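You operate a simulated robot arm through the tools that you are given. There is no shell and no other tool.

Carry out the task below with a simulated robot arm. There is one attempt and no reset: what you move stays moved.

JOB
Pile some things up. At the end: the black spare fan from the teal table is on the wooden desk, with the grey spool from there on top of it and the small purple chip on top of that; the black block (marked "3-5") from the teal table is on the small white box; whatever was shut is shut again. Leave all else as you found it, and nothing knocked over.

It is judged by the outcome, as a careful person would: the job done as asked, and still so three seconds after it is handed in. It fails if anything else is knocked over, pushed out of place, dropped, spilled or broken.

ROBOT AND FRAMES
A 7-joint arm with a two-finger parallel gripper, fixed in place. Base frame: the origin is at the foot of the arm, x ahead of it, y to its left, z up. Readings come in m, rad, newtons and seconds.
With the tool pointing down near the work surface it reaches from about 0.24 to 0.68 m from the base axis. Its first joint turns from -1.152 to 1.152 rad. Payload 2.4 kg.
The TCP is the grasp point between the finger pads, 0.03 m short of the fingertips. In the tool frame z runs along the fingers and y along their closing line. Largest opening 0.094 m; finger width 0.028, thickness 0.01; the body of the gripper, 0.05 by 0.096 m, starts 0.055 m behind the TCP.
Orientation is that of the tool frame in the base frame, as a unit quaternion [x, y, z, w]. With the fingers straight down and closing along the base's y, the tool's x points along the base's -x, its y along +y and its z along -z.

CONTROLS
- The arm moves only by the tool send_rows. Its argument "plan" is a list of rows, each a list of 7 numbers: the turn, a rotation vector about the base's x, y, z in rad, then the shift along the base's x, y, z in m, then the gripper command, from -1 (shut) to 1 (fully open), values between in proportion. In form: [[ax, ay, az, dx, dy, dz, claw], ...]. A call has 1 to 20 rows; each row is the pose to reach, as a shift and turn from the pose commanded when the call began. A row lasts 0.2 s, in which the tool goes at most 0.05 m and 0.15 rad; a call with a longer step from one row to the next is refused whole, and so is a gripper value outside its range. Where a pose cannot be reached the arm comes as near as it can. A force on the tool above 40 N (or 10 N above the force at the start of the call, whichever is more), or a blocked arm, ends the call early, and 0.2 s more pass. Each finger travels about 0.153 m/s and halts on what it meets, pressing with about 32 N; the grip force reading is that of the motor and also rises with nothing between the fingers. The clock runs only during rows and for 0.2 s after the last one: add rows that repeat a pose to give the fingers time. It gives the time, the measured TCP pose, the force on the tool (base axes), the opening and the grip force at its end, in the units of the frame above (readings bear some noise), with the torque about the TCP (base axes, N m) and any sound that the robot's microphone picked up, and new pictures: "views" is both (left out), scene, wrist or none.
- Cameras (640 x 400 px; columns grow to the right, rows downward): "scene" is fixed at [0.0369, 0.4825, 1.4239]; the picture's right is [-0.71, -0.71, 0.00], its down [-0.52, 0.52, -0.68] and it looks along [0.48, -0.48, -0.73] (base axes); focal length 257 px, centre (320, 200). "wrist" rides on the gripper at [0.076, 0.014, -0.103] in the tool frame; the picture's right is [-0.18, 0.98, 0.00], its down [-0.75, -0.14, -0.64] and it looks along [-0.63, -0.12, 0.77] (tool axes); focal length 243 px, centre (320, 200). There is no depth. A picture from a camera that has moved, and an enlarged one, comes with that camera's place and axes in the base frame and with its lens.
- close_up(camera, box): a new picture of the part [left, top, right, bottom] of that camera's present view, enlarged. It takes no simulated time.
- sign_off(): hands the job in; it is judged then, once.

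Places have to be worked out from the pictures, the camera data and where the tool is seen. Open the gripper and draw the arm clear of the work before you hand the job in, unless the task says otherwise.

The tools are called as a command line: name --pt "numbers of a row" for each row, then --argument value for the rest, lists and objects as JSON in quotes. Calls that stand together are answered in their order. send_rows: Moves the arm, as the interface text tells. Its arguments: {"type":"object","properties":{"plan":{"type":"array","items":{"type":"array","items":{"type":"number"}}},"views":{"type":"string","enum":["both","scene","wrist","none"]}},"required":["plan"]} The other tools are called the same way: close_up (camera, box) takes an enlarged picture of a part of a camera's view; sign_off () hands the job in.

At the start:

```text
clock: 0.0
eef_pos: [0.3235, -0.1404, 1.036]
ee_rot: [0.0, 1.0, 0.0, -0.001]
contact_force: [0.1, -0.4, -0.6]
wrist_torque: [0.01, -0.03, 0.01]
gripper_width: 0.0939
grip_force: 0.1
```

scene: 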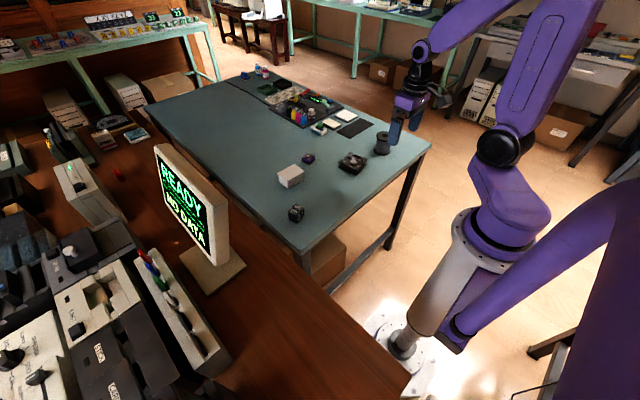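
wrist: 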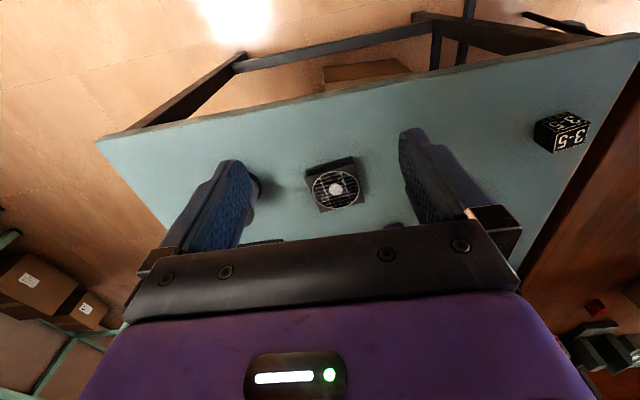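

I start by looking closer at the table and desk before I move anything.

close_up --camera "scene" --box '[240, 110, 440, 235]'

close_up --camera "scene" --box '[0, 120, 260, 400]'

close_up --camera "wrist" --box '[100, 80, 640, 260]'

```text
3.20 times, centred on (340, 172) of scene
camera zoom: at [0.0369, 0.4825, 1.4239], right [-0.71, -0.71, 0.0], down [-0.52, 0.52, -0.68], along [0.48, -0.48, -0.73], focal length 821 px, centre (256, 288)
```

zoom: 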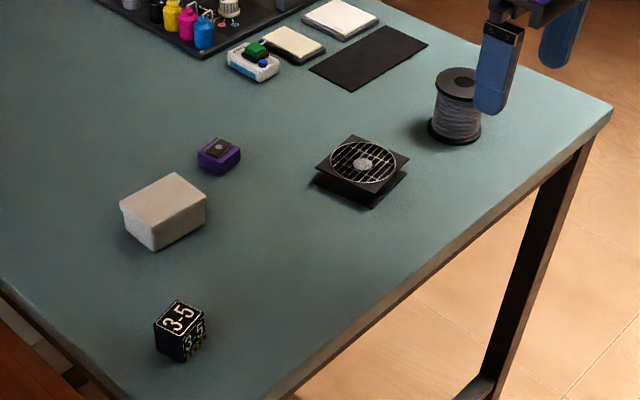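

```text
1.43 times, centred on (130, 260) of scene
camera zoom: at [0.0369, 0.4825, 1.4239], right [-0.71, -0.71, 0.0], down [-0.52, 0.52, -0.68], along [0.48, -0.48, -0.73], focal length 366 px, centre (591, 114)
```

zoom: 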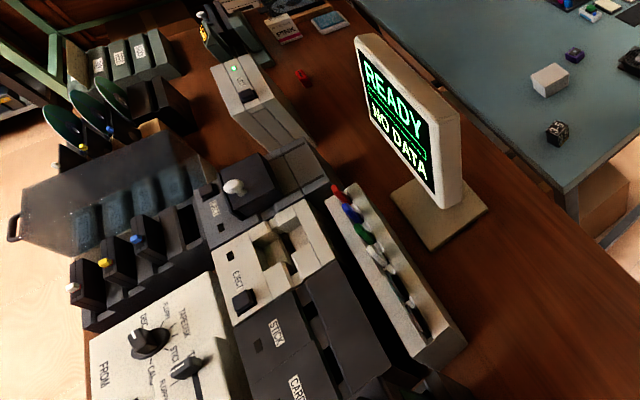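

```text
1.19 times, centred on (370, 170) of wrist
camera zoom: at [0.2471, -0.1252, 1.1391], right [0.18, 0.98, 0.0], down [0.75, -0.14, 0.64], along [0.63, -0.12, -0.77], focal length 288 px, centre (261, 236)
```

zoom: 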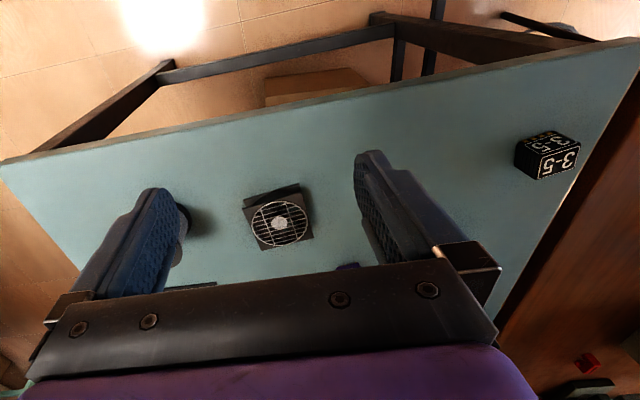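

The fan seems to sit near (0.487, -0.145, 0.82) and free desk near (0.30, 0.39). I enlarge the small objects and the surroundings to identify the chip and anything that is shut.

close_up --camera "scene" --box '[270, 145, 330, 185]'

close_up --camera "scene" --box '[330, 115, 440, 185]'

close_up --camera "scene" --box '[230, 60, 390, 150]'

close_up --camera "scene" --box '[30, 80, 180, 200]'

close_up --camera "scene" --box '[0, 200, 240, 400]'

```text
10.00 times, centred on (300, 165) of scene
camera zoom: at [0.0369, 0.4825, 1.4239], right [-0.71, -0.71, 0.0], down [-0.52, 0.52, -0.68], along [0.48, -0.48, -0.73], focal length 2566 px, centre (520, 550)
```

zoom: 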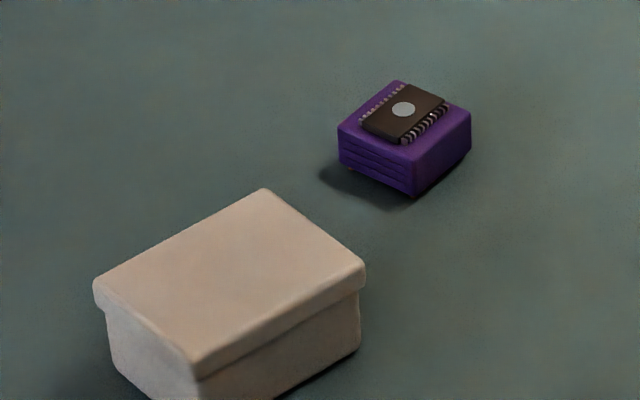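

```text
5.71 times, centred on (385, 150) of scene
camera zoom: at [0.0369, 0.4825, 1.4239], right [-0.71, -0.71, 0.0], down [-0.52, 0.52, -0.68], along [0.48, -0.48, -0.73], focal length 1466 px, centre (-51, 486)
```

zoom: 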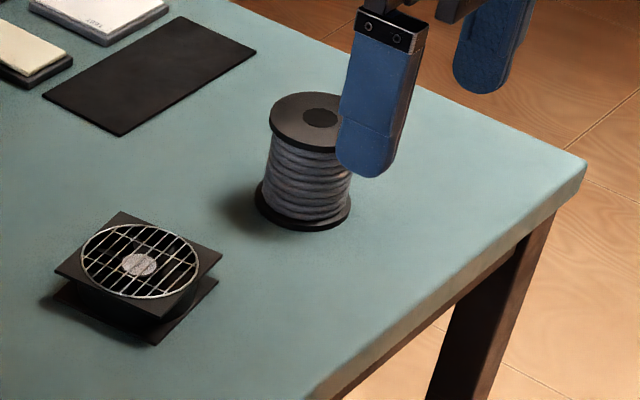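

```text
4.00 times, centred on (310, 105) of scene
camera zoom: at [0.0369, 0.4825, 1.4239], right [-0.71, -0.71, 0.0], down [-0.52, 0.52, -0.68], along [0.48, -0.48, -0.73], focal length 1026 px, centre (360, 580)
```

zoom: 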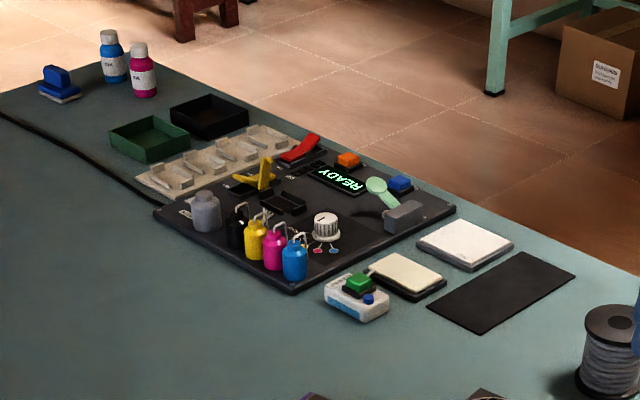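

```text
3.33 times, centred on (105, 140) of scene
camera zoom: at [0.0369, 0.4825, 1.4239], right [-0.71, -0.71, 0.0], down [-0.52, 0.52, -0.68], along [0.48, -0.48, -0.73], focal length 855 px, centre (1037, 400)
```

zoom: 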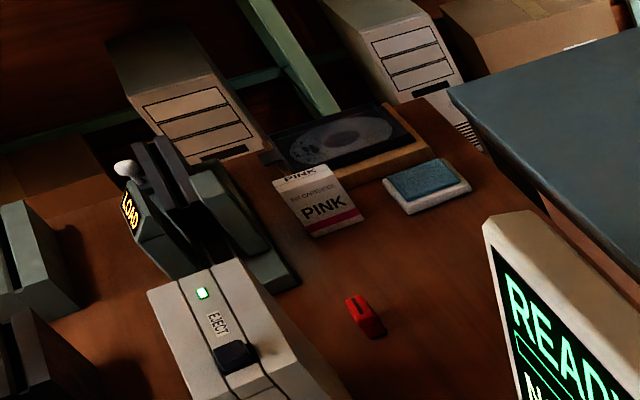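

```text
2.00 times, centred on (120, 300) of scene
camera zoom: at [0.0369, 0.4825, 1.4239], right [-0.71, -0.71, 0.0], down [-0.52, 0.52, -0.68], along [0.48, -0.48, -0.73], focal length 513 px, centre (720, 0)
```

zoom: 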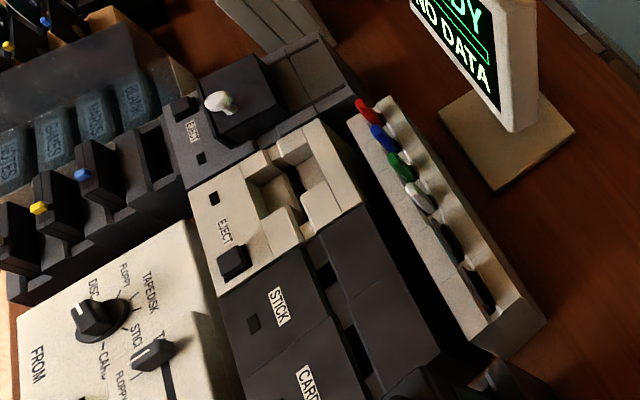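

The purple chip is the little purple block with an IC on top, and nothing needs opening. I move to a higher, more central vantage point over the table to triangulate the objects.

send_rows --pt "0 0 0 0.02 0.035 0.015 1" --pt "0 0 0 0.04 0.07 0.03 1" --pt "0 0 0 0.06 0.105 0.045 1" --pt "0 0 0 0.08 0.14 0.06 1" --pt "0 0 0 0.08 0.14 0.06 1"

```text
clock: 1.2
eef_pos: [0.4023, -0.0004, 1.0972]
ee_rot: [0.0, 1.0, 0.0, 0.0]
contact_force: [-0.1, 0.0, -0.2]
wrist_torque: [-0.01, -0.03, 0.01]
gripper_width: 0.0942
grip_force: 0.0
camera wrist: at [0.3268, 0.015, 1.2001], right [0.18, 0.98, 0.0], down [0.75, -0.14, 0.64], along [0.63, -0.12, -0.77], focal length 243 px, centre (320, 200)
```

scene: 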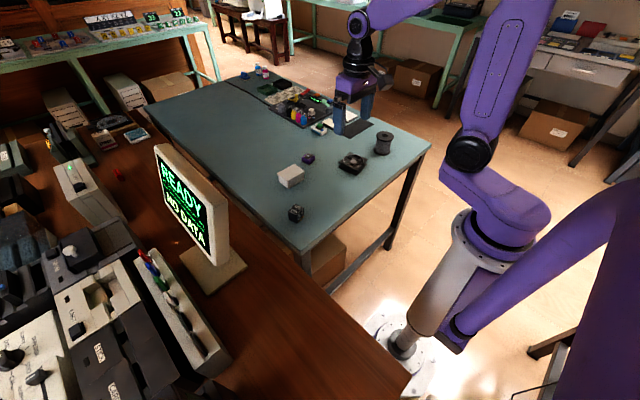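
wrist: 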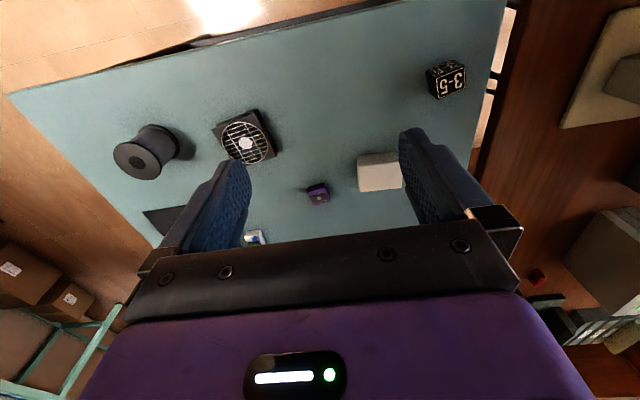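

The wrist picture now shows all the objects. I enlarge it for accurate pixel positions.

close_up --camera "wrist" --box '[100, 50, 300, 190]'

close_up --camera "wrist" --box '[290, 50, 490, 210]'

close_up --camera "scene" --box '[270, 120, 410, 230]'

```text
2.86 times, centred on (200, 120) of wrist
camera zoom: at [0.3268, 0.015, 1.2001], right [0.18, 0.98, 0.0], down [0.75, -0.14, 0.64], along [0.63, -0.12, -0.77], focal length 693 px, centre (663, 429)
```

zoom: 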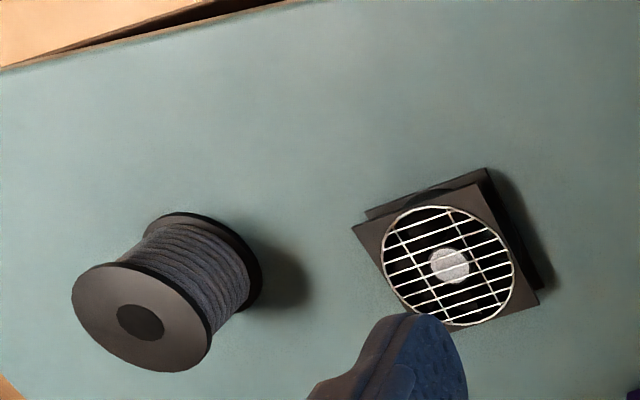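

```text
2.50 times, centred on (390, 130) of wrist
camera zoom: at [0.3268, 0.015, 1.2001], right [0.18, 0.98, 0.0], down [0.75, -0.14, 0.64], along [0.63, -0.12, -0.77], focal length 606 px, centre (145, 375)
```

zoom: 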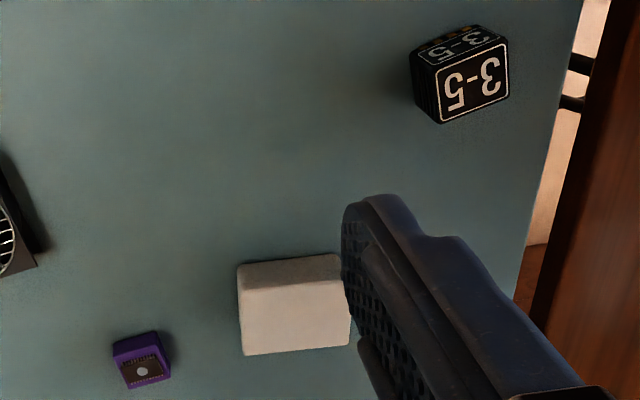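

```text
3.64 times, centred on (340, 175) of scene
camera zoom: at [0.0369, 0.4825, 1.4239], right [-0.71, -0.71, 0.0], down [-0.52, 0.52, -0.68], along [0.48, -0.48, -0.73], focal length 933 px, centre (247, 291)
```

zoom: 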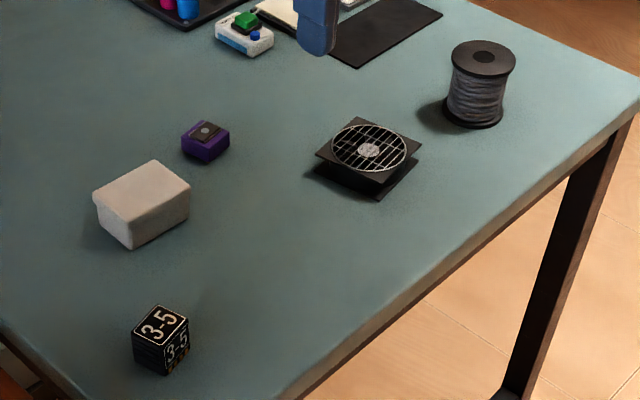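

Triangulation puts the fan's hub near (0.489, -0.146, ~0.82) with about 10° of yaw, and the table top at about 0.78–0.79. I move above the fan, turn to match it, and look again from nearer.

send_rows --pt "0 0 0.03 0.015 -0.025 -0.025 1" --pt "0 0 0.06 0.03 -0.05 -0.05 1" --pt "0 0 0.09 0.045 -0.075 -0.075 1" --pt "0 0 0.12 0.06 -0.1 -0.1 1" --pt "0 0 0.15 0.075 -0.125 -0.125 1" --pt "0 0 0.17 0.087 -0.145 -0.147 1" --pt "0 0 0.17 0.087 -0.145 -0.147 1"

close_up --camera "wrist" --box '[200, 90, 440, 240]'

close_up --camera "scene" --box '[300, 110, 420, 185]'

```text
clock: 2.8
eef_pos: [0.4899, -0.1436, 0.9488]
ee_rot: [-0.085, 0.996, 0.0, 0.0]
contact_force: [0.3, -0.5, -0.3]
wrist_torque: [-0.02, 0.0, 0.01]
gripper_width: 0.094
grip_force: 0.1
camera wrist: at [0.4127, -0.142, 1.0513], right [0.01, 1.0, 0.0], down [0.77, -0.01, 0.64], along [0.64, -0.01, -0.77], focal length 243 px, centre (320, 200)
```

scene: 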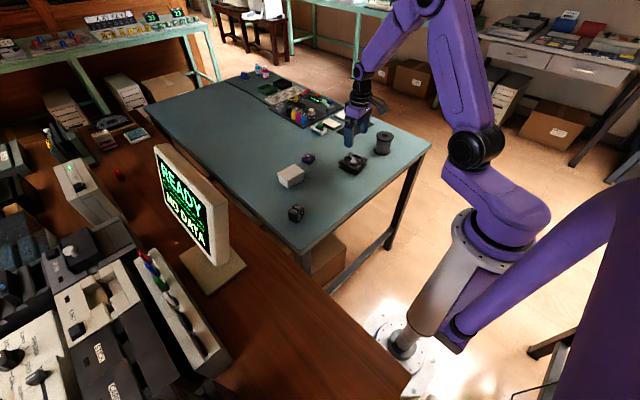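
wrist: 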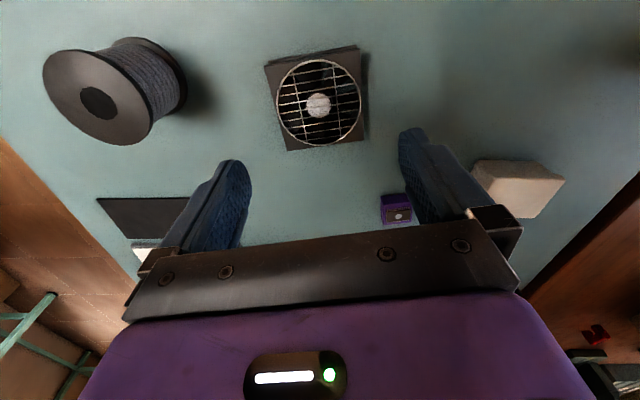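

```text
2.67 times, centred on (320, 165) of wrist
camera zoom: at [0.4127, -0.142, 1.0513], right [0.01, 1.0, 0.0], down [0.77, -0.01, 0.64], along [0.64, -0.01, -0.77], focal length 647 px, centre (320, 293)
```

zoom: 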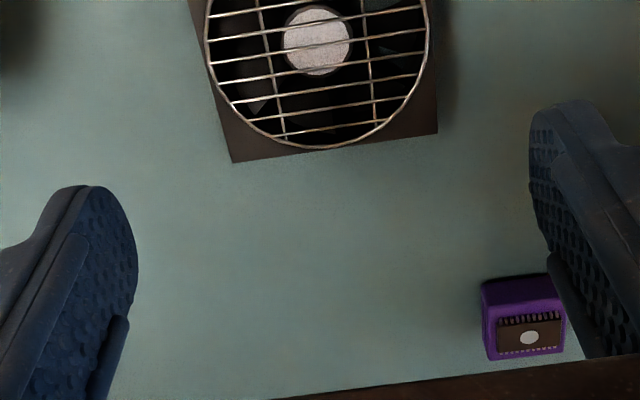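

```text
5.33 times, centred on (360, 148) of scene
camera zoom: at [0.0369, 0.4825, 1.4239], right [-0.71, -0.71, 0.0], down [-0.52, 0.52, -0.68], along [0.48, -0.48, -0.73], focal length 1368 px, centre (107, 480)
```

zoom: 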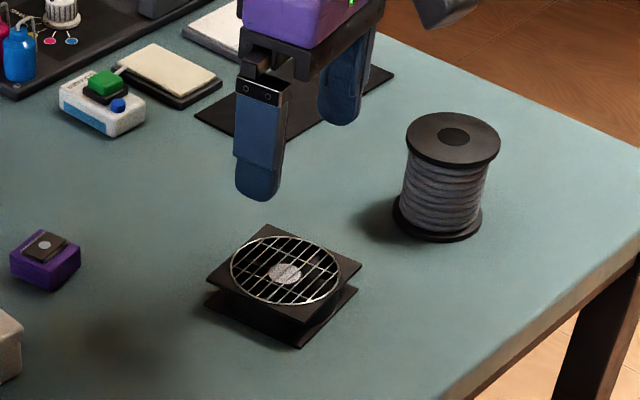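

The wrist views agree: hub at (0.490, -0.1446, 0.820), side about 0.08, yaw about 8.6°. The fan fits the opening with some 7 mm on each side, so I descend straight over it to z 0.845 and check.

send_rows --pt "0 0 -0.015 0.0005 -0.001 -0.03 1" --pt "0 0 -0.015 0.0005 -0.001 -0.06 1" --pt "0 0 -0.015 0.0005 -0.001 -0.085 1" --pt "0 0 -0.015 0.0005 -0.001 -0.103 1" --pt "0 0 -0.015 0.0005 -0.001 -0.103 1"

close_up --camera "wrist" --box '[160, 90, 480, 290]'

close_up --camera "scene" --box '[300, 110, 420, 185]'

```text
clock: 4.0
eef_pos: [0.4915, -0.1476, 0.8456]
ee_rot: [-0.077, 0.997, -0.001, 0.0]
contact_force: [-0.5, -0.9, -0.4]
wrist_torque: [0.01, 0.0, 0.03]
gripper_width: 0.0941
grip_force: 0.1
camera wrist: at [0.4143, -0.1443, 0.9482], right [0.03, 1.0, 0.0], down [0.77, -0.02, 0.64], along [0.64, -0.02, -0.77], focal length 243 px, centre (320, 200)
```

scene: 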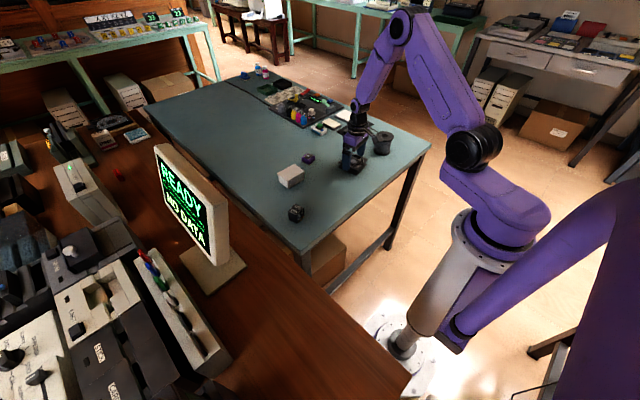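
wrist: 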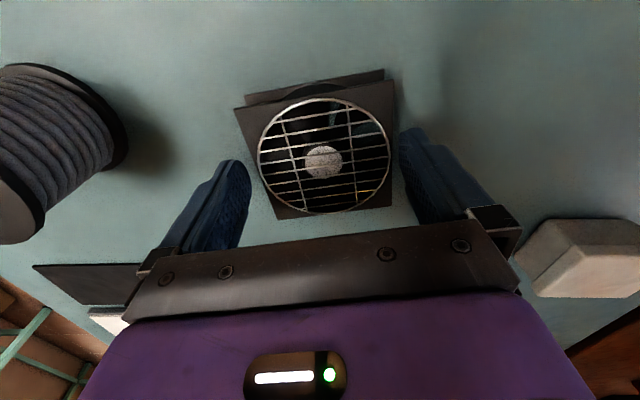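

```text
2.00 times, centred on (320, 190) of wrist
camera zoom: at [0.4143, -0.1443, 0.9482], right [0.03, 1.0, 0.0], down [0.77, -0.02, 0.64], along [0.64, -0.02, -0.77], focal length 485 px, centre (320, 220)
```

zoom: 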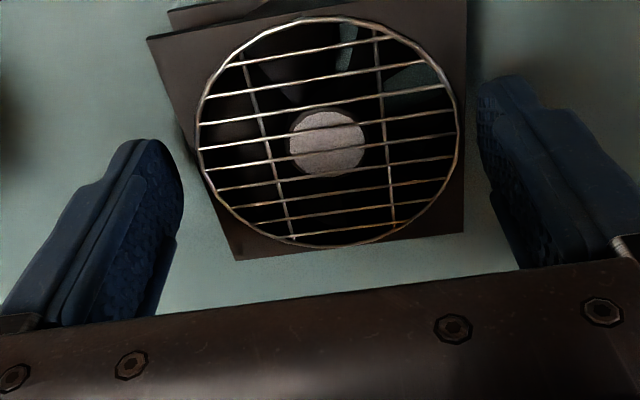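

```text
5.33 times, centred on (360, 148) of scene
camera zoom: at [0.0369, 0.4825, 1.4239], right [-0.71, -0.71, 0.0], down [-0.52, 0.52, -0.68], along [0.48, -0.48, -0.73], focal length 1368 px, centre (107, 480)
```

zoom: 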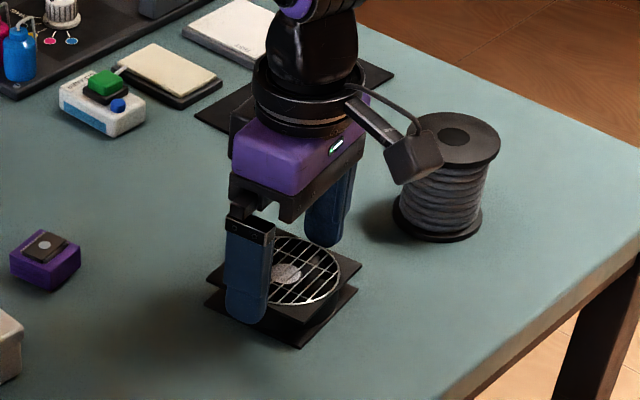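

The fan sits between the fingers but the gripper is about 2 mm off towards -y, so I correct that and lower gently toward the table, watching the force.

send_rows --pt "0 0 0 0 0.002 0 1" --pt "0 0 0 0 0.002 -0.01 1" --pt "0 0 0 0 0.002 -0.018 1" --pt "0 0 0 0 0.002 -0.022 1" --pt "0 0 0 0 0.002 -0.022 1"

close_up --camera "scene" --box '[320, 130, 400, 180]'

```text
clock: 4.9
eef_pos: [0.4891, -0.144, 0.8304]
ee_rot: [-0.077, 0.997, 0.0, 0.0]
contact_force: [-4.6, 0.3, 8.6]
wrist_torque: [-0.38, -0.02, -0.15]
gripper_width: 0.0935
grip_force: 0.0
stopped in row 4: the force on the tool passed its limit at 54 N (the readings are from after the stop); the commanded pose is now the measured one
camera wrist: at [0.414, -0.1416, 0.9328], right [0.03, 1.0, 0.0], down [0.77, -0.02, 0.64], along [0.64, -0.02, -0.77], focal length 243 px, centre (320, 200)
```

scene: 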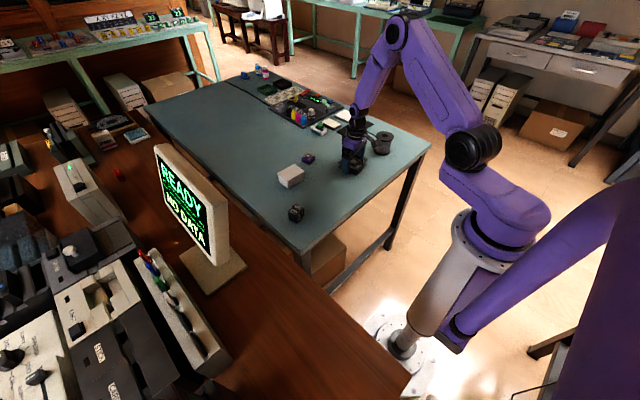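
wrist: 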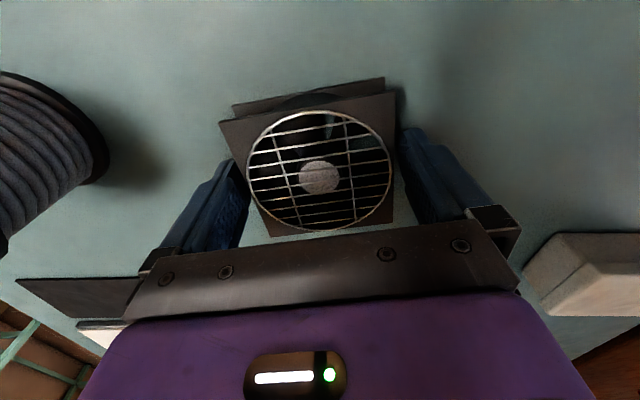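

```text
8.00 times, centred on (360, 155) of scene
camera zoom: at [0.0367, 0.4825, 1.4239], right [-0.71, -0.71, 0.0], down [-0.52, 0.52, -0.68], along [0.48, -0.48, -0.73], focal length 2052 px, centre (0, 560)
```

zoom: 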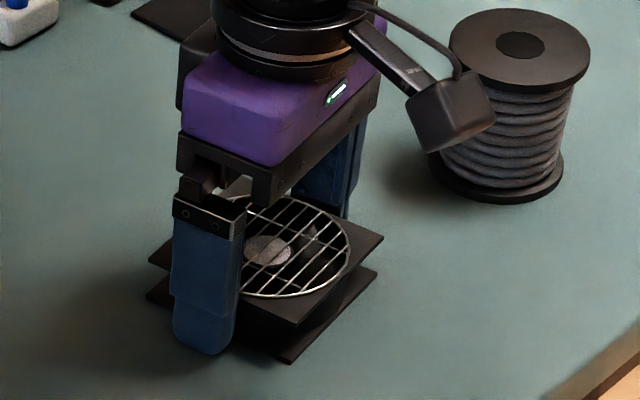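

The descent stopped on contact with the fingertips at about z 0.80. That is either the table top or part of the fan, so I look closer before closing.

close_up --camera "wrist" --box '[180, 70, 460, 250]'

close_up --camera "wrist" --box '[190, 100, 290, 250]'

close_up --camera "scene" --box '[335, 150, 375, 178]'

```text
2.22 times, centred on (320, 160) of wrist
camera zoom: at [0.414, -0.1416, 0.9328], right [0.03, 1.0, 0.0], down [0.77, -0.02, 0.64], along [0.64, -0.02, -0.77], focal length 539 px, centre (320, 289)
```

zoom: 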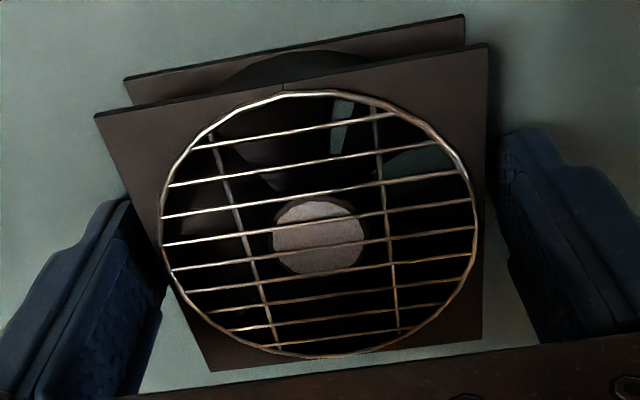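

```text
2.67 times, centred on (240, 175) of wrist
camera zoom: at [0.414, -0.1416, 0.9328], right [0.03, 1.0, 0.0], down [0.77, -0.02, 0.64], along [0.64, -0.02, -0.77], focal length 647 px, centre (533, 267)
```

zoom: 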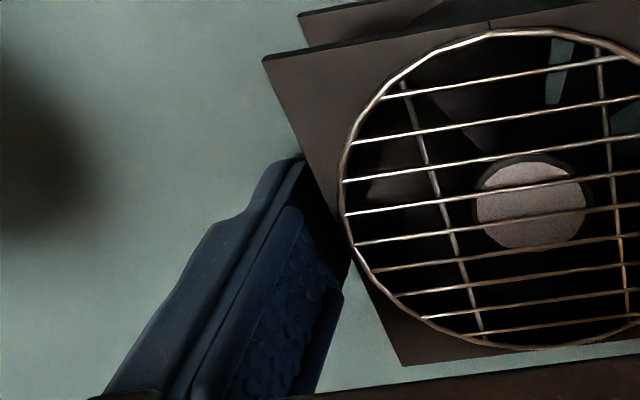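

```text
14.29 times, centred on (355, 164) of scene
camera zoom: at [0.0367, 0.4825, 1.4239], right [-0.71, -0.71, 0.0], down [-0.52, 0.52, -0.68], along [0.48, -0.48, -0.73], focal length 3665 px, centre (-180, 714)
```

zoom: 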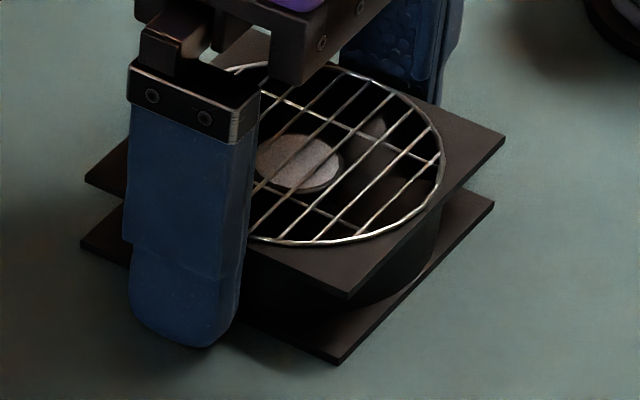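

The fan has not moved, the residual force sits on the -y finger, and the fan geometry (25 mm tall) puts the table at about 0.797, so the tips touched the table. I rise 1.5 mm and close.

send_rows --pt "0 0 0 0.001 0 0.0015 1" --pt "0 0 0 0.001 0 0.0015 0.8" --pt "0 0 0 0.001 0 0.0015 0.6" --pt "0 0 0 0.001 0 0.0015 0.4" --pt "0 0 0 0.001 0 0.0015 0.4"

close_up --camera "wrist" --box '[180, 70, 460, 250]'

```text
clock: 6.1
eef_pos: [0.4918, -0.1453, 0.8311]
ee_rot: [-0.077, 0.997, 0.001, -0.001]
contact_force: [0.2, 0.3, -0.5]
wrist_torque: [0.01, 0.0, -0.02]
gripper_width: 0.0792
grip_force: 31.3
camera wrist: at [0.4152, -0.1413, 0.9339], right [0.03, 1.0, 0.0], down [0.77, -0.02, 0.64], along [0.64, -0.02, -0.77], focal length 243 px, centre (320, 200)
```

scene: 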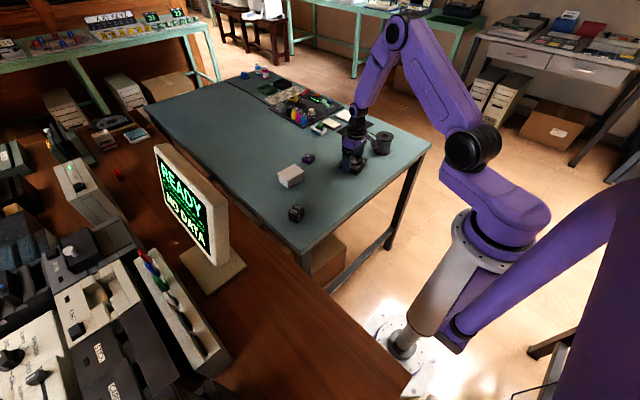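
wrist: 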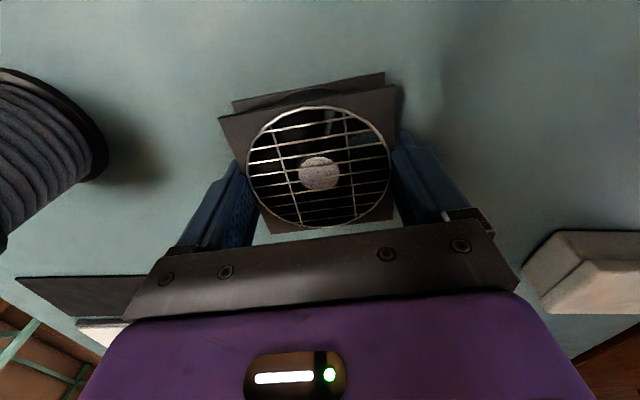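

```text
2.22 times, centred on (320, 160) of wrist
camera zoom: at [0.4152, -0.1413, 0.9339], right [0.03, 1.0, 0.0], down [0.77, -0.02, 0.64], along [0.64, -0.02, -0.77], focal length 539 px, centre (320, 289)
```

zoom: 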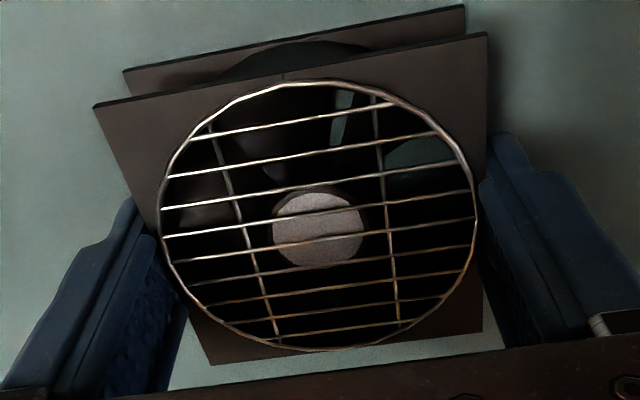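

The fan is gripped at 0.079 m with 31 N. I lift it straight up and check it.

send_rows --pt "0 0 0 0 0 0.02 0.3" --pt "0 0 0 0 0 0.05 0.3" --pt "0 0 0 0 0 0.09 0.3" --pt "0 0 0 0 0 0.13 0.3" --pt "0 0 0 0 0 0.16 0.3" --pt "0 0 0 0 0 0.16 0.3"

close_up --camera "scene" --box '[300, 90, 420, 185]'

```text
clock: 7.5
eef_pos: [0.4899, -0.145, 0.9948]
ee_rot: [-0.078, 0.997, 0.0, 0.0]
contact_force: [0.1, -0.7, -0.8]
wrist_torque: [0.03, 0.03, 0.0]
gripper_width: 0.0794
grip_force: 31.8
camera wrist: at [0.4142, -0.1424, 1.0969], right [0.03, 1.0, 0.0], down [0.77, -0.02, 0.64], along [0.64, -0.02, -0.77], focal length 243 px, centre (320, 200)
```

scene: 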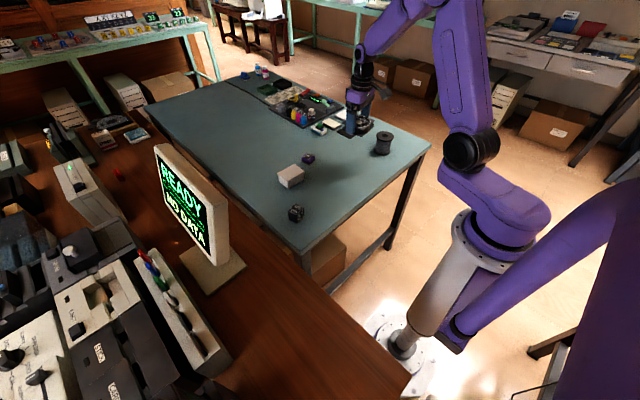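
wrist: 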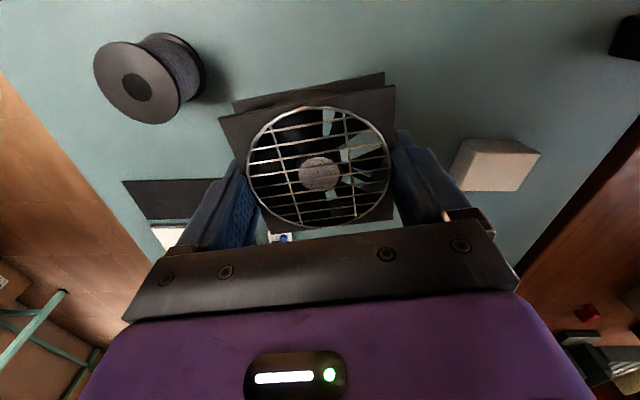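

```text
4.21 times, centred on (360, 138) of scene
camera zoom: at [0.0369, 0.4825, 1.4239], right [-0.71, -0.71, 0.0], down [-0.52, 0.52, -0.68], along [0.48, -0.48, -0.73], focal length 1080 px, centre (152, 463)
```

zoom: 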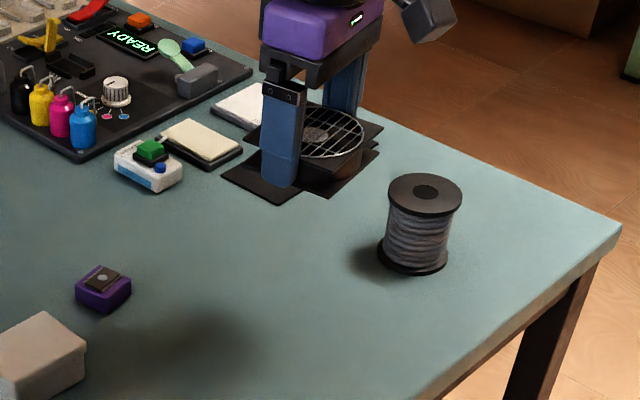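

The fan is held firmly and level. I carry it at a safe height over to above the free part of the desk, around (0.30, 0.37).

send_rows --pt "0 0 0 -0.008 0.03 0 0.3" --pt "0 0 0 -0.02 0.073 0 0.3" --pt "0 0 0 -0.035 0.117 0 0.3" --pt "0 0 0 -0.05 0.162 0 0.3" --pt "0 0 0 -0.066 0.207 0 0.3" --pt "0 0 0 -0.083 0.252 0 0.3" --pt "0 0 0 -0.1 0.297 0 0.3" --pt "0 0 0 -0.118 0.341 0 0.3" --pt "0 0 0 -0.136 0.385 0 0.3" --pt "0 0 0 -0.155 0.429 0 0.3" --pt "0 0 0 -0.172 0.472 0 0.3" --pt "0 0 0 -0.185 0.505 0 0.3" --pt "0 0 0 -0.19 0.515 0 0.3" --pt "0 0 0 -0.19 0.515 0 0.3"

```text
clock: 10.5
eef_pos: [0.3029, 0.3692, 0.9895]
ee_rot: [-0.077, 0.997, 0.0, 0.0]
contact_force: [-0.2, 0.4, -0.8]
wrist_torque: [0.0, 0.02, 0.0]
gripper_width: 0.0795
grip_force: 31.6
camera wrist: at [0.2262, 0.3729, 1.0925], right [0.03, 1.0, 0.0], down [0.77, -0.02, 0.64], along [0.64, -0.02, -0.77], focal length 243 px, centre (320, 200)
```

scene: 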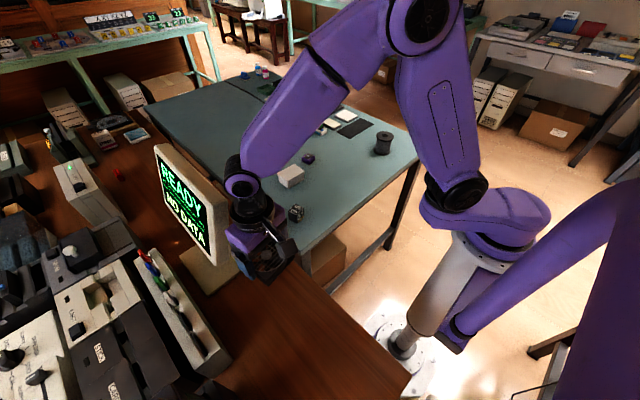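
wrist: 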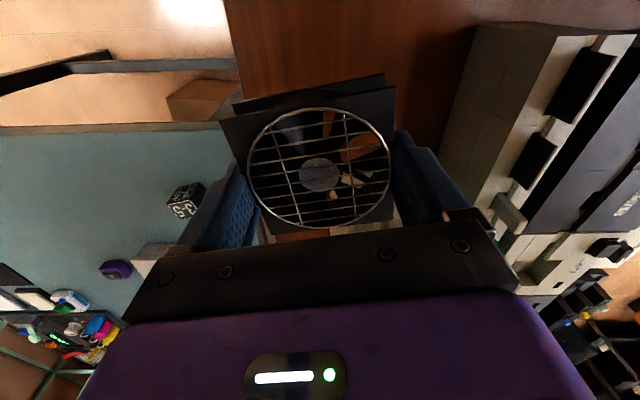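

The desk's front edge is about y = 0.278 and the pen tray starts about y = 0.53. I'll set the fan down at about (0.27, 0.395), well clear of the monitor, and lower part of the way to judge the desk height.

send_rows --pt "0 0 0 -0.015 0.012 0 0.3" --pt "0 0 0 -0.03 0.025 -0.02 0.3" --pt "0 0 0 -0.03 0.025 -0.06 0.3" --pt "0 0 0 -0.03 0.025 -0.09 0.3" --pt "0 0 0 -0.03 0.025 -0.11 0.3" --pt "0 0 0 -0.03 0.025 -0.11 0.3"

close_up --camera "scene" --box '[200, 220, 320, 300]'

```text
clock: 11.9
eef_pos: [0.272, 0.3961, 0.8809]
ee_rot: [-0.077, 0.997, -0.001, -0.001]
contact_force: [0.8, -0.2, -0.8]
wrist_torque: [0.01, -0.04, 0.01]
gripper_width: 0.0793
grip_force: 32.1
camera wrist: at [0.1948, 0.3988, 0.9836], right [0.03, 1.0, 0.0], down [0.77, -0.02, 0.64], along [0.64, -0.02, -0.77], focal length 243 px, centre (320, 200)
```

scene: 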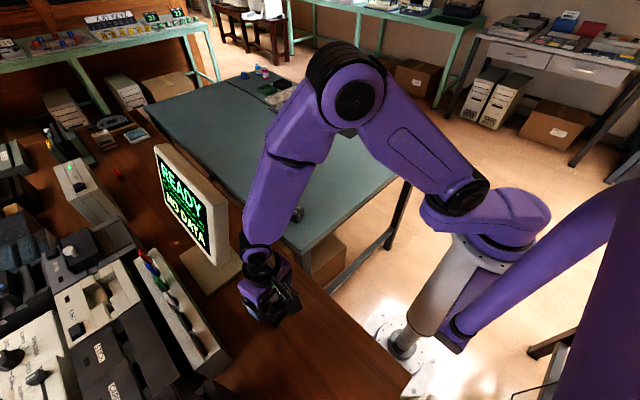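
wrist: 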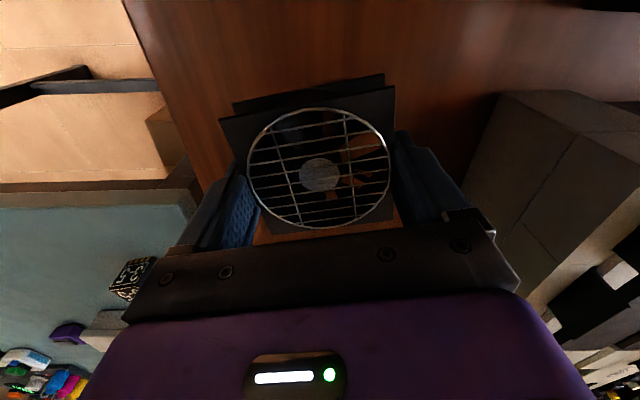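

```text
5.00 times, centred on (260, 260) of scene
camera zoom: at [0.0369, 0.4825, 1.4239], right [-0.71, -0.71, 0.0], down [-0.52, 0.52, -0.68], along [0.48, -0.48, -0.73], focal length 1283 px, centre (620, -100)
```

zoom: 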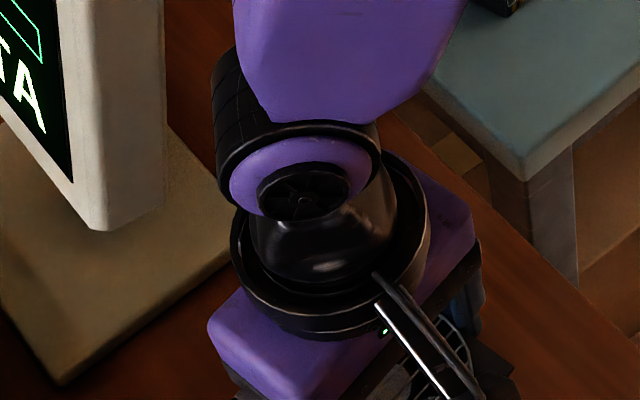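

Two views of the desk's front edge put the desk top at z about 0.78, so the fan should touch at a TCP height near 0.82. I go down to 0.835 and then feel for the desk in small steps.

send_rows --pt "0 0 0 0 0 -0.02 0.3" --pt "0 0 0 0 0 -0.035 0.3" --pt "0 0 0 0 0 -0.045 0.3" --pt "0 0 0 0 0 -0.045 0.3" --views "wrist"

close_up --camera "scene" --box '[230, 260, 310, 340]'

```text
clock: 12.9
eef_pos: [0.2708, 0.3975, 0.8347]
ee_rot: [-0.077, 0.997, -0.001, 0.0]
contact_force: [-0.1, -0.4, -0.9]
wrist_torque: [-0.01, 0.0, 0.0]
gripper_width: 0.0793
grip_force: 31.9
camera wrist: at [0.1944, 0.3997, 0.9379], right [0.03, 1.0, 0.0], down [0.77, -0.02, 0.64], along [0.64, -0.02, -0.77], focal length 243 px, centre (320, 200)
```

wrist: 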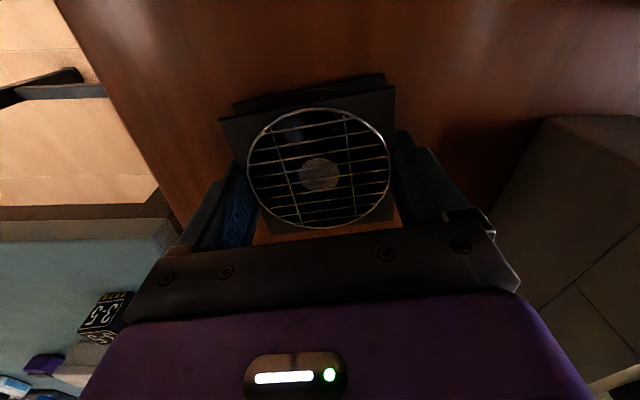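

```text
5.00 times, centred on (270, 300) of scene
camera zoom: at [0.0369, 0.4825, 1.4239], right [-0.71, -0.71, 0.0], down [-0.52, 0.52, -0.68], along [0.48, -0.48, -0.73], focal length 1283 px, centre (570, -300)
```

zoom: 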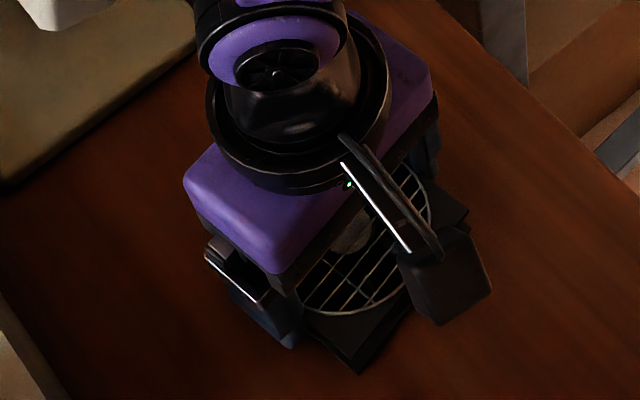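

Refining with this view, the desk may be as high as about 0.795, so contact could be very close. I lower in 1.5 mm steps.

send_rows --pt "0 0 0 0 0 -0.0015 0.3" --pt "0 0 0 0 0 -0.003 0.3" --pt "0 0 0 0 0 -0.0045 0.3" --views "none"

```text
clock: 13.7
eef_pos: [0.2715, 0.3964, 0.8309]
ee_rot: [-0.078, 0.997, 0.0, 0.0]
contact_force: [-0.2, 0.2, 0.8]
wrist_torque: [-0.05, -0.03, -0.02]
gripper_width: 0.0791
grip_force: 31.9
```

send_rows --pt "0 0 0 0 0 -0.001 0.3" --pt "0 0 0 0 0 -0.002 0.3" --views "none"

```text
clock: 14.3
eef_pos: [0.2715, 0.3965, 0.8292]
ee_rot: [-0.078, 0.997, 0.001, 0.001]
contact_force: [-5.3, -3.3, 24.6]
wrist_torque: [-0.13, 0.1, -0.07]
gripper_width: 0.0794
grip_force: 32.0
```

Contact: 25 N upward, with the fan on the desk at TCP z of about 0.8295. I ease off 1 mm and open slowly.

send_rows --pt "0 0 0 0 0 0.0012 0.3" --pt "0 0 0 0 0 0.0012 0.72" --pt "0 0 0 0 0 0.0012 0.85" --pt "0 0 0 0 0 0.0012 1" --pt "0 0 0 0 0 0.0012 1"

close_up --camera "wrist" --box '[180, 70, 460, 250]'

```text
clock: 15.5
eef_pos: [0.2718, 0.3965, 0.8308]
ee_rot: [-0.077, 0.997, 0.001, 0.0]
contact_force: [0.0, 0.1, 0.7]
wrist_torque: [0.02, 0.01, 0.01]
gripper_width: 0.0942
grip_force: 0.0
camera wrist: at [0.1943, 0.3988, 0.933], right [0.03, 1.0, 0.0], down [0.77, -0.02, 0.64], along [0.64, -0.02, -0.77], focal length 243 px, centre (320, 200)
```

scene: 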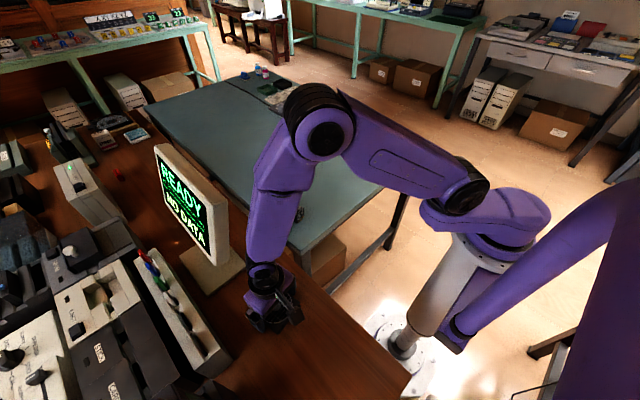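
wrist: 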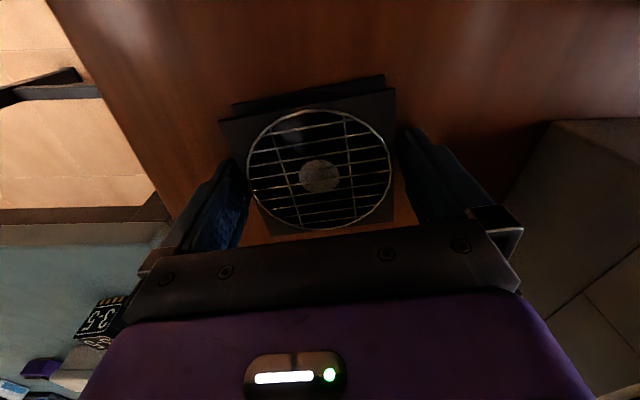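

```text
2.22 times, centred on (320, 160) of wrist
camera zoom: at [0.1943, 0.3988, 0.933], right [0.03, 1.0, 0.0], down [0.77, -0.02, 0.64], along [0.64, -0.02, -0.77], focal length 539 px, centre (320, 289)
```

zoom: 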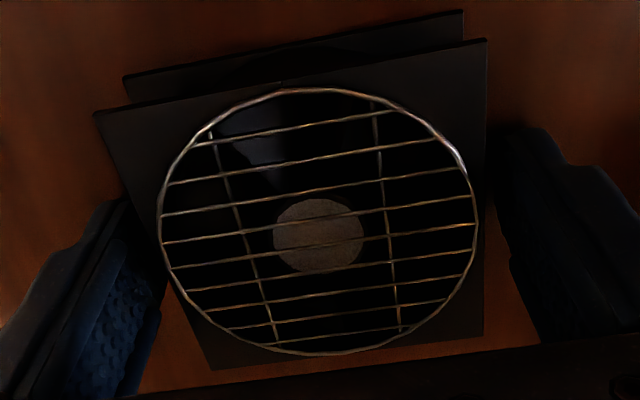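

The fan stands on the desk, centre about (0.271, 0.3965). I rise straight up, then travel toward the spool.

send_rows --pt "0 0 0 0 0 0.03 1" --pt "0 0 0 0 0 0.08 1" --pt "0 0 0 0 0 0.13 1" --pt "0 0 0 0.01 -0.02 0.16 1" --pt "0 0 0 0.025 -0.065 0.16 1" --pt "0 0 0 0.04 -0.11 0.16 1" --pt "0 0 0 0.055 -0.155 0.16 1" --pt "0 0 0 0.07 -0.2 0.16 1" --pt "0 0 0 0.085 -0.247 0.16 1" --pt "0 0 0 0.1 -0.294 0.16 1" --pt "0 0 0 0.115 -0.341 0.16 1" --pt "0 0 0 0.13 -0.388 0.16 1" --pt "0 0 0 0.145 -0.435 0.16 1" --pt "0 0 0 0.16 -0.482 0.16 1" --pt "0 0 0 0.175 -0.529 0.16 1" --pt "0 0 0 0.188 -0.576 0.16 1" --pt "0 0 0 0.193 -0.623 0.16 1" --pt "0 0 0 0.195 -0.665 0.16 1" --pt "0 0 0 0.195 -0.695 0.16 1" --pt "0 0 0 0.195 -0.695 0.16 1"

close_up --camera "wrist" --box '[200, 50, 440, 200]'

close_up --camera "scene" --box '[220, 250, 330, 340]'

```text
clock: 19.7
eef_pos: [0.4671, -0.3005, 0.9909]
ee_rot: [-0.078, 0.997, 0.0, 0.0]
contact_force: [-0.6, 0.4, 0.6]
wrist_torque: [-0.06, 0.01, 0.01]
gripper_width: 0.0938
grip_force: 0.0
camera wrist: at [0.3892, -0.298, 1.0937], right [0.03, 1.0, 0.0], down [0.77, -0.02, 0.64], along [0.64, -0.02, -0.77], focal length 243 px, centre (320, 200)
```

scene: 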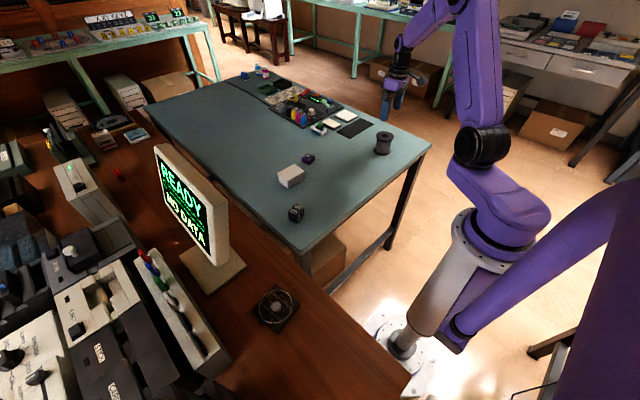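
wrist: 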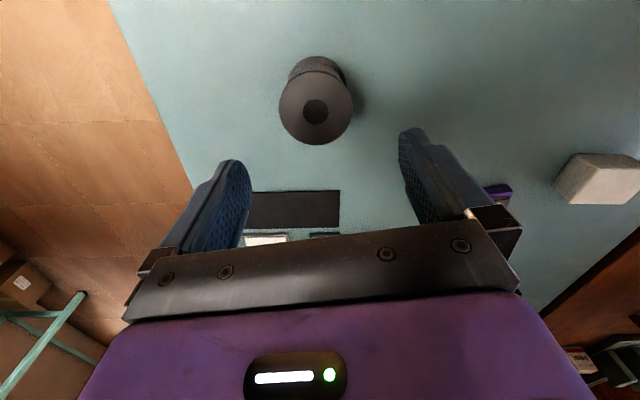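

```text
2.67 times, centred on (320, 125) of wrist
camera zoom: at [0.3892, -0.298, 1.0937], right [0.03, 1.0, 0.0], down [0.77, -0.02, 0.64], along [0.64, -0.02, -0.77], focal length 647 px, centre (320, 400)
```

zoom: 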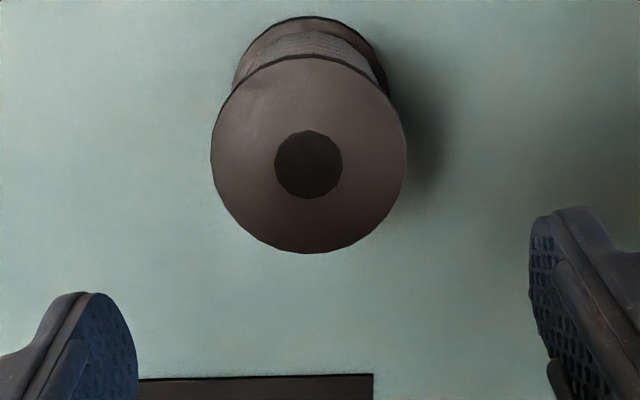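

```text
4.44 times, centred on (275, 295) of scene
camera zoom: at [0.0369, 0.4825, 1.4239], right [-0.71, -0.71, 0.0], down [-0.52, 0.52, -0.68], along [0.48, -0.48, -0.73], focal length 1140 px, centre (520, -222)
```

zoom: 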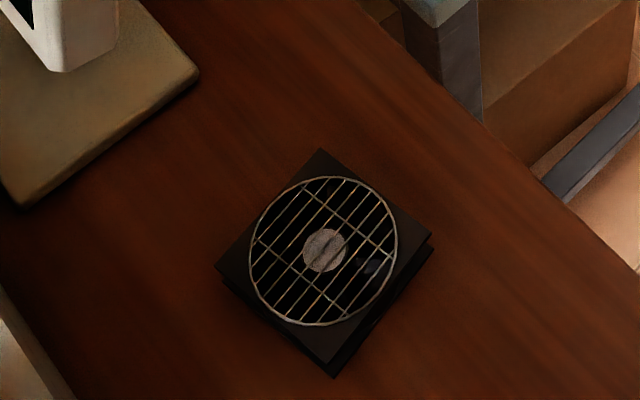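

The fan lies flat on the desk. The spool's top centre works out at (0.4697, -0.304, 0.870), diameter 0.068. I centre on it and lower so that the pads span both flanges.

send_rows --pt "0 0 0 0.003 -0.004 -0.03 1" --pt "0 0 0 0.003 -0.004 -0.065 1" --pt "0 0 0 0.003 -0.004 -0.1 1" --pt "0 0 0 0.003 -0.004 -0.13 1" --pt "0 0 0 0.003 -0.004 -0.15 1" --pt "0 0 0 0.003 -0.004 -0.158 1" --pt "0 0 0 0.003 -0.004 -0.158 1"

close_up --camera "scene" --box '[350, 110, 420, 165]'

```text
clock: 21.3
eef_pos: [0.47, -0.3016, 0.8322]
ee_rot: [-0.078, 0.997, 0.0, 0.0]
contact_force: [-0.8, 0.6, 0.5]
wrist_torque: [0.02, 0.0, -0.04]
gripper_width: 0.0936
grip_force: 0.2
camera wrist: at [0.3931, -0.2994, 0.9353], right [0.03, 1.0, 0.0], down [0.77, -0.02, 0.64], along [0.64, -0.02, -0.77], focal length 243 px, centre (320, 200)
```

scene: 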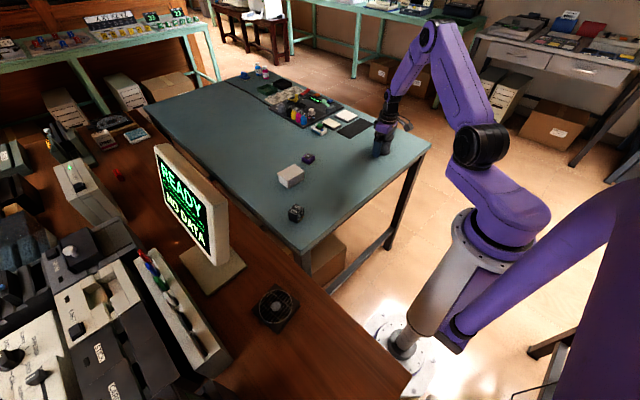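
wrist: 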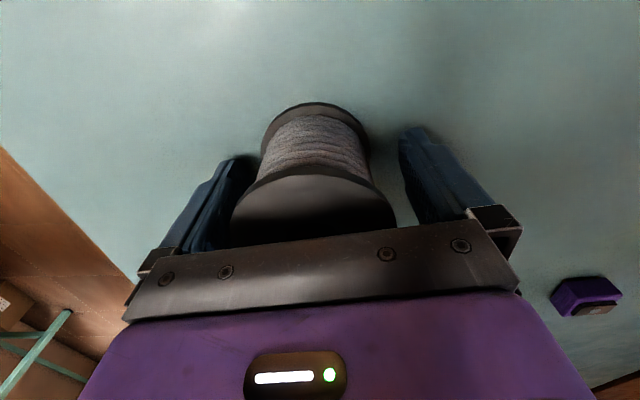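

```text
7.27 times, centred on (385, 138) of scene
camera zoom: at [0.0369, 0.4825, 1.4239], right [-0.71, -0.71, 0.0], down [-0.52, 0.52, -0.68], along [0.48, -0.48, -0.73], focal length 1866 px, centre (-153, 654)
```

zoom: 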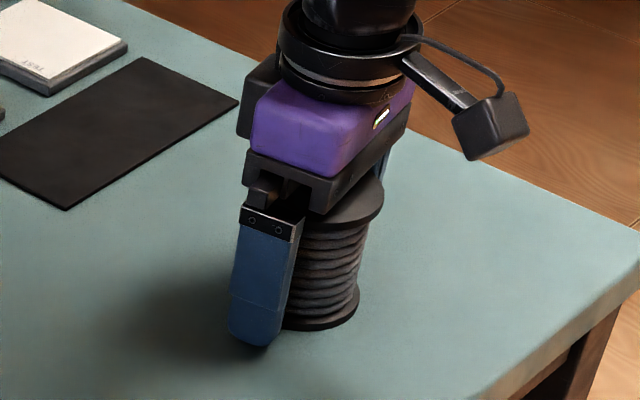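

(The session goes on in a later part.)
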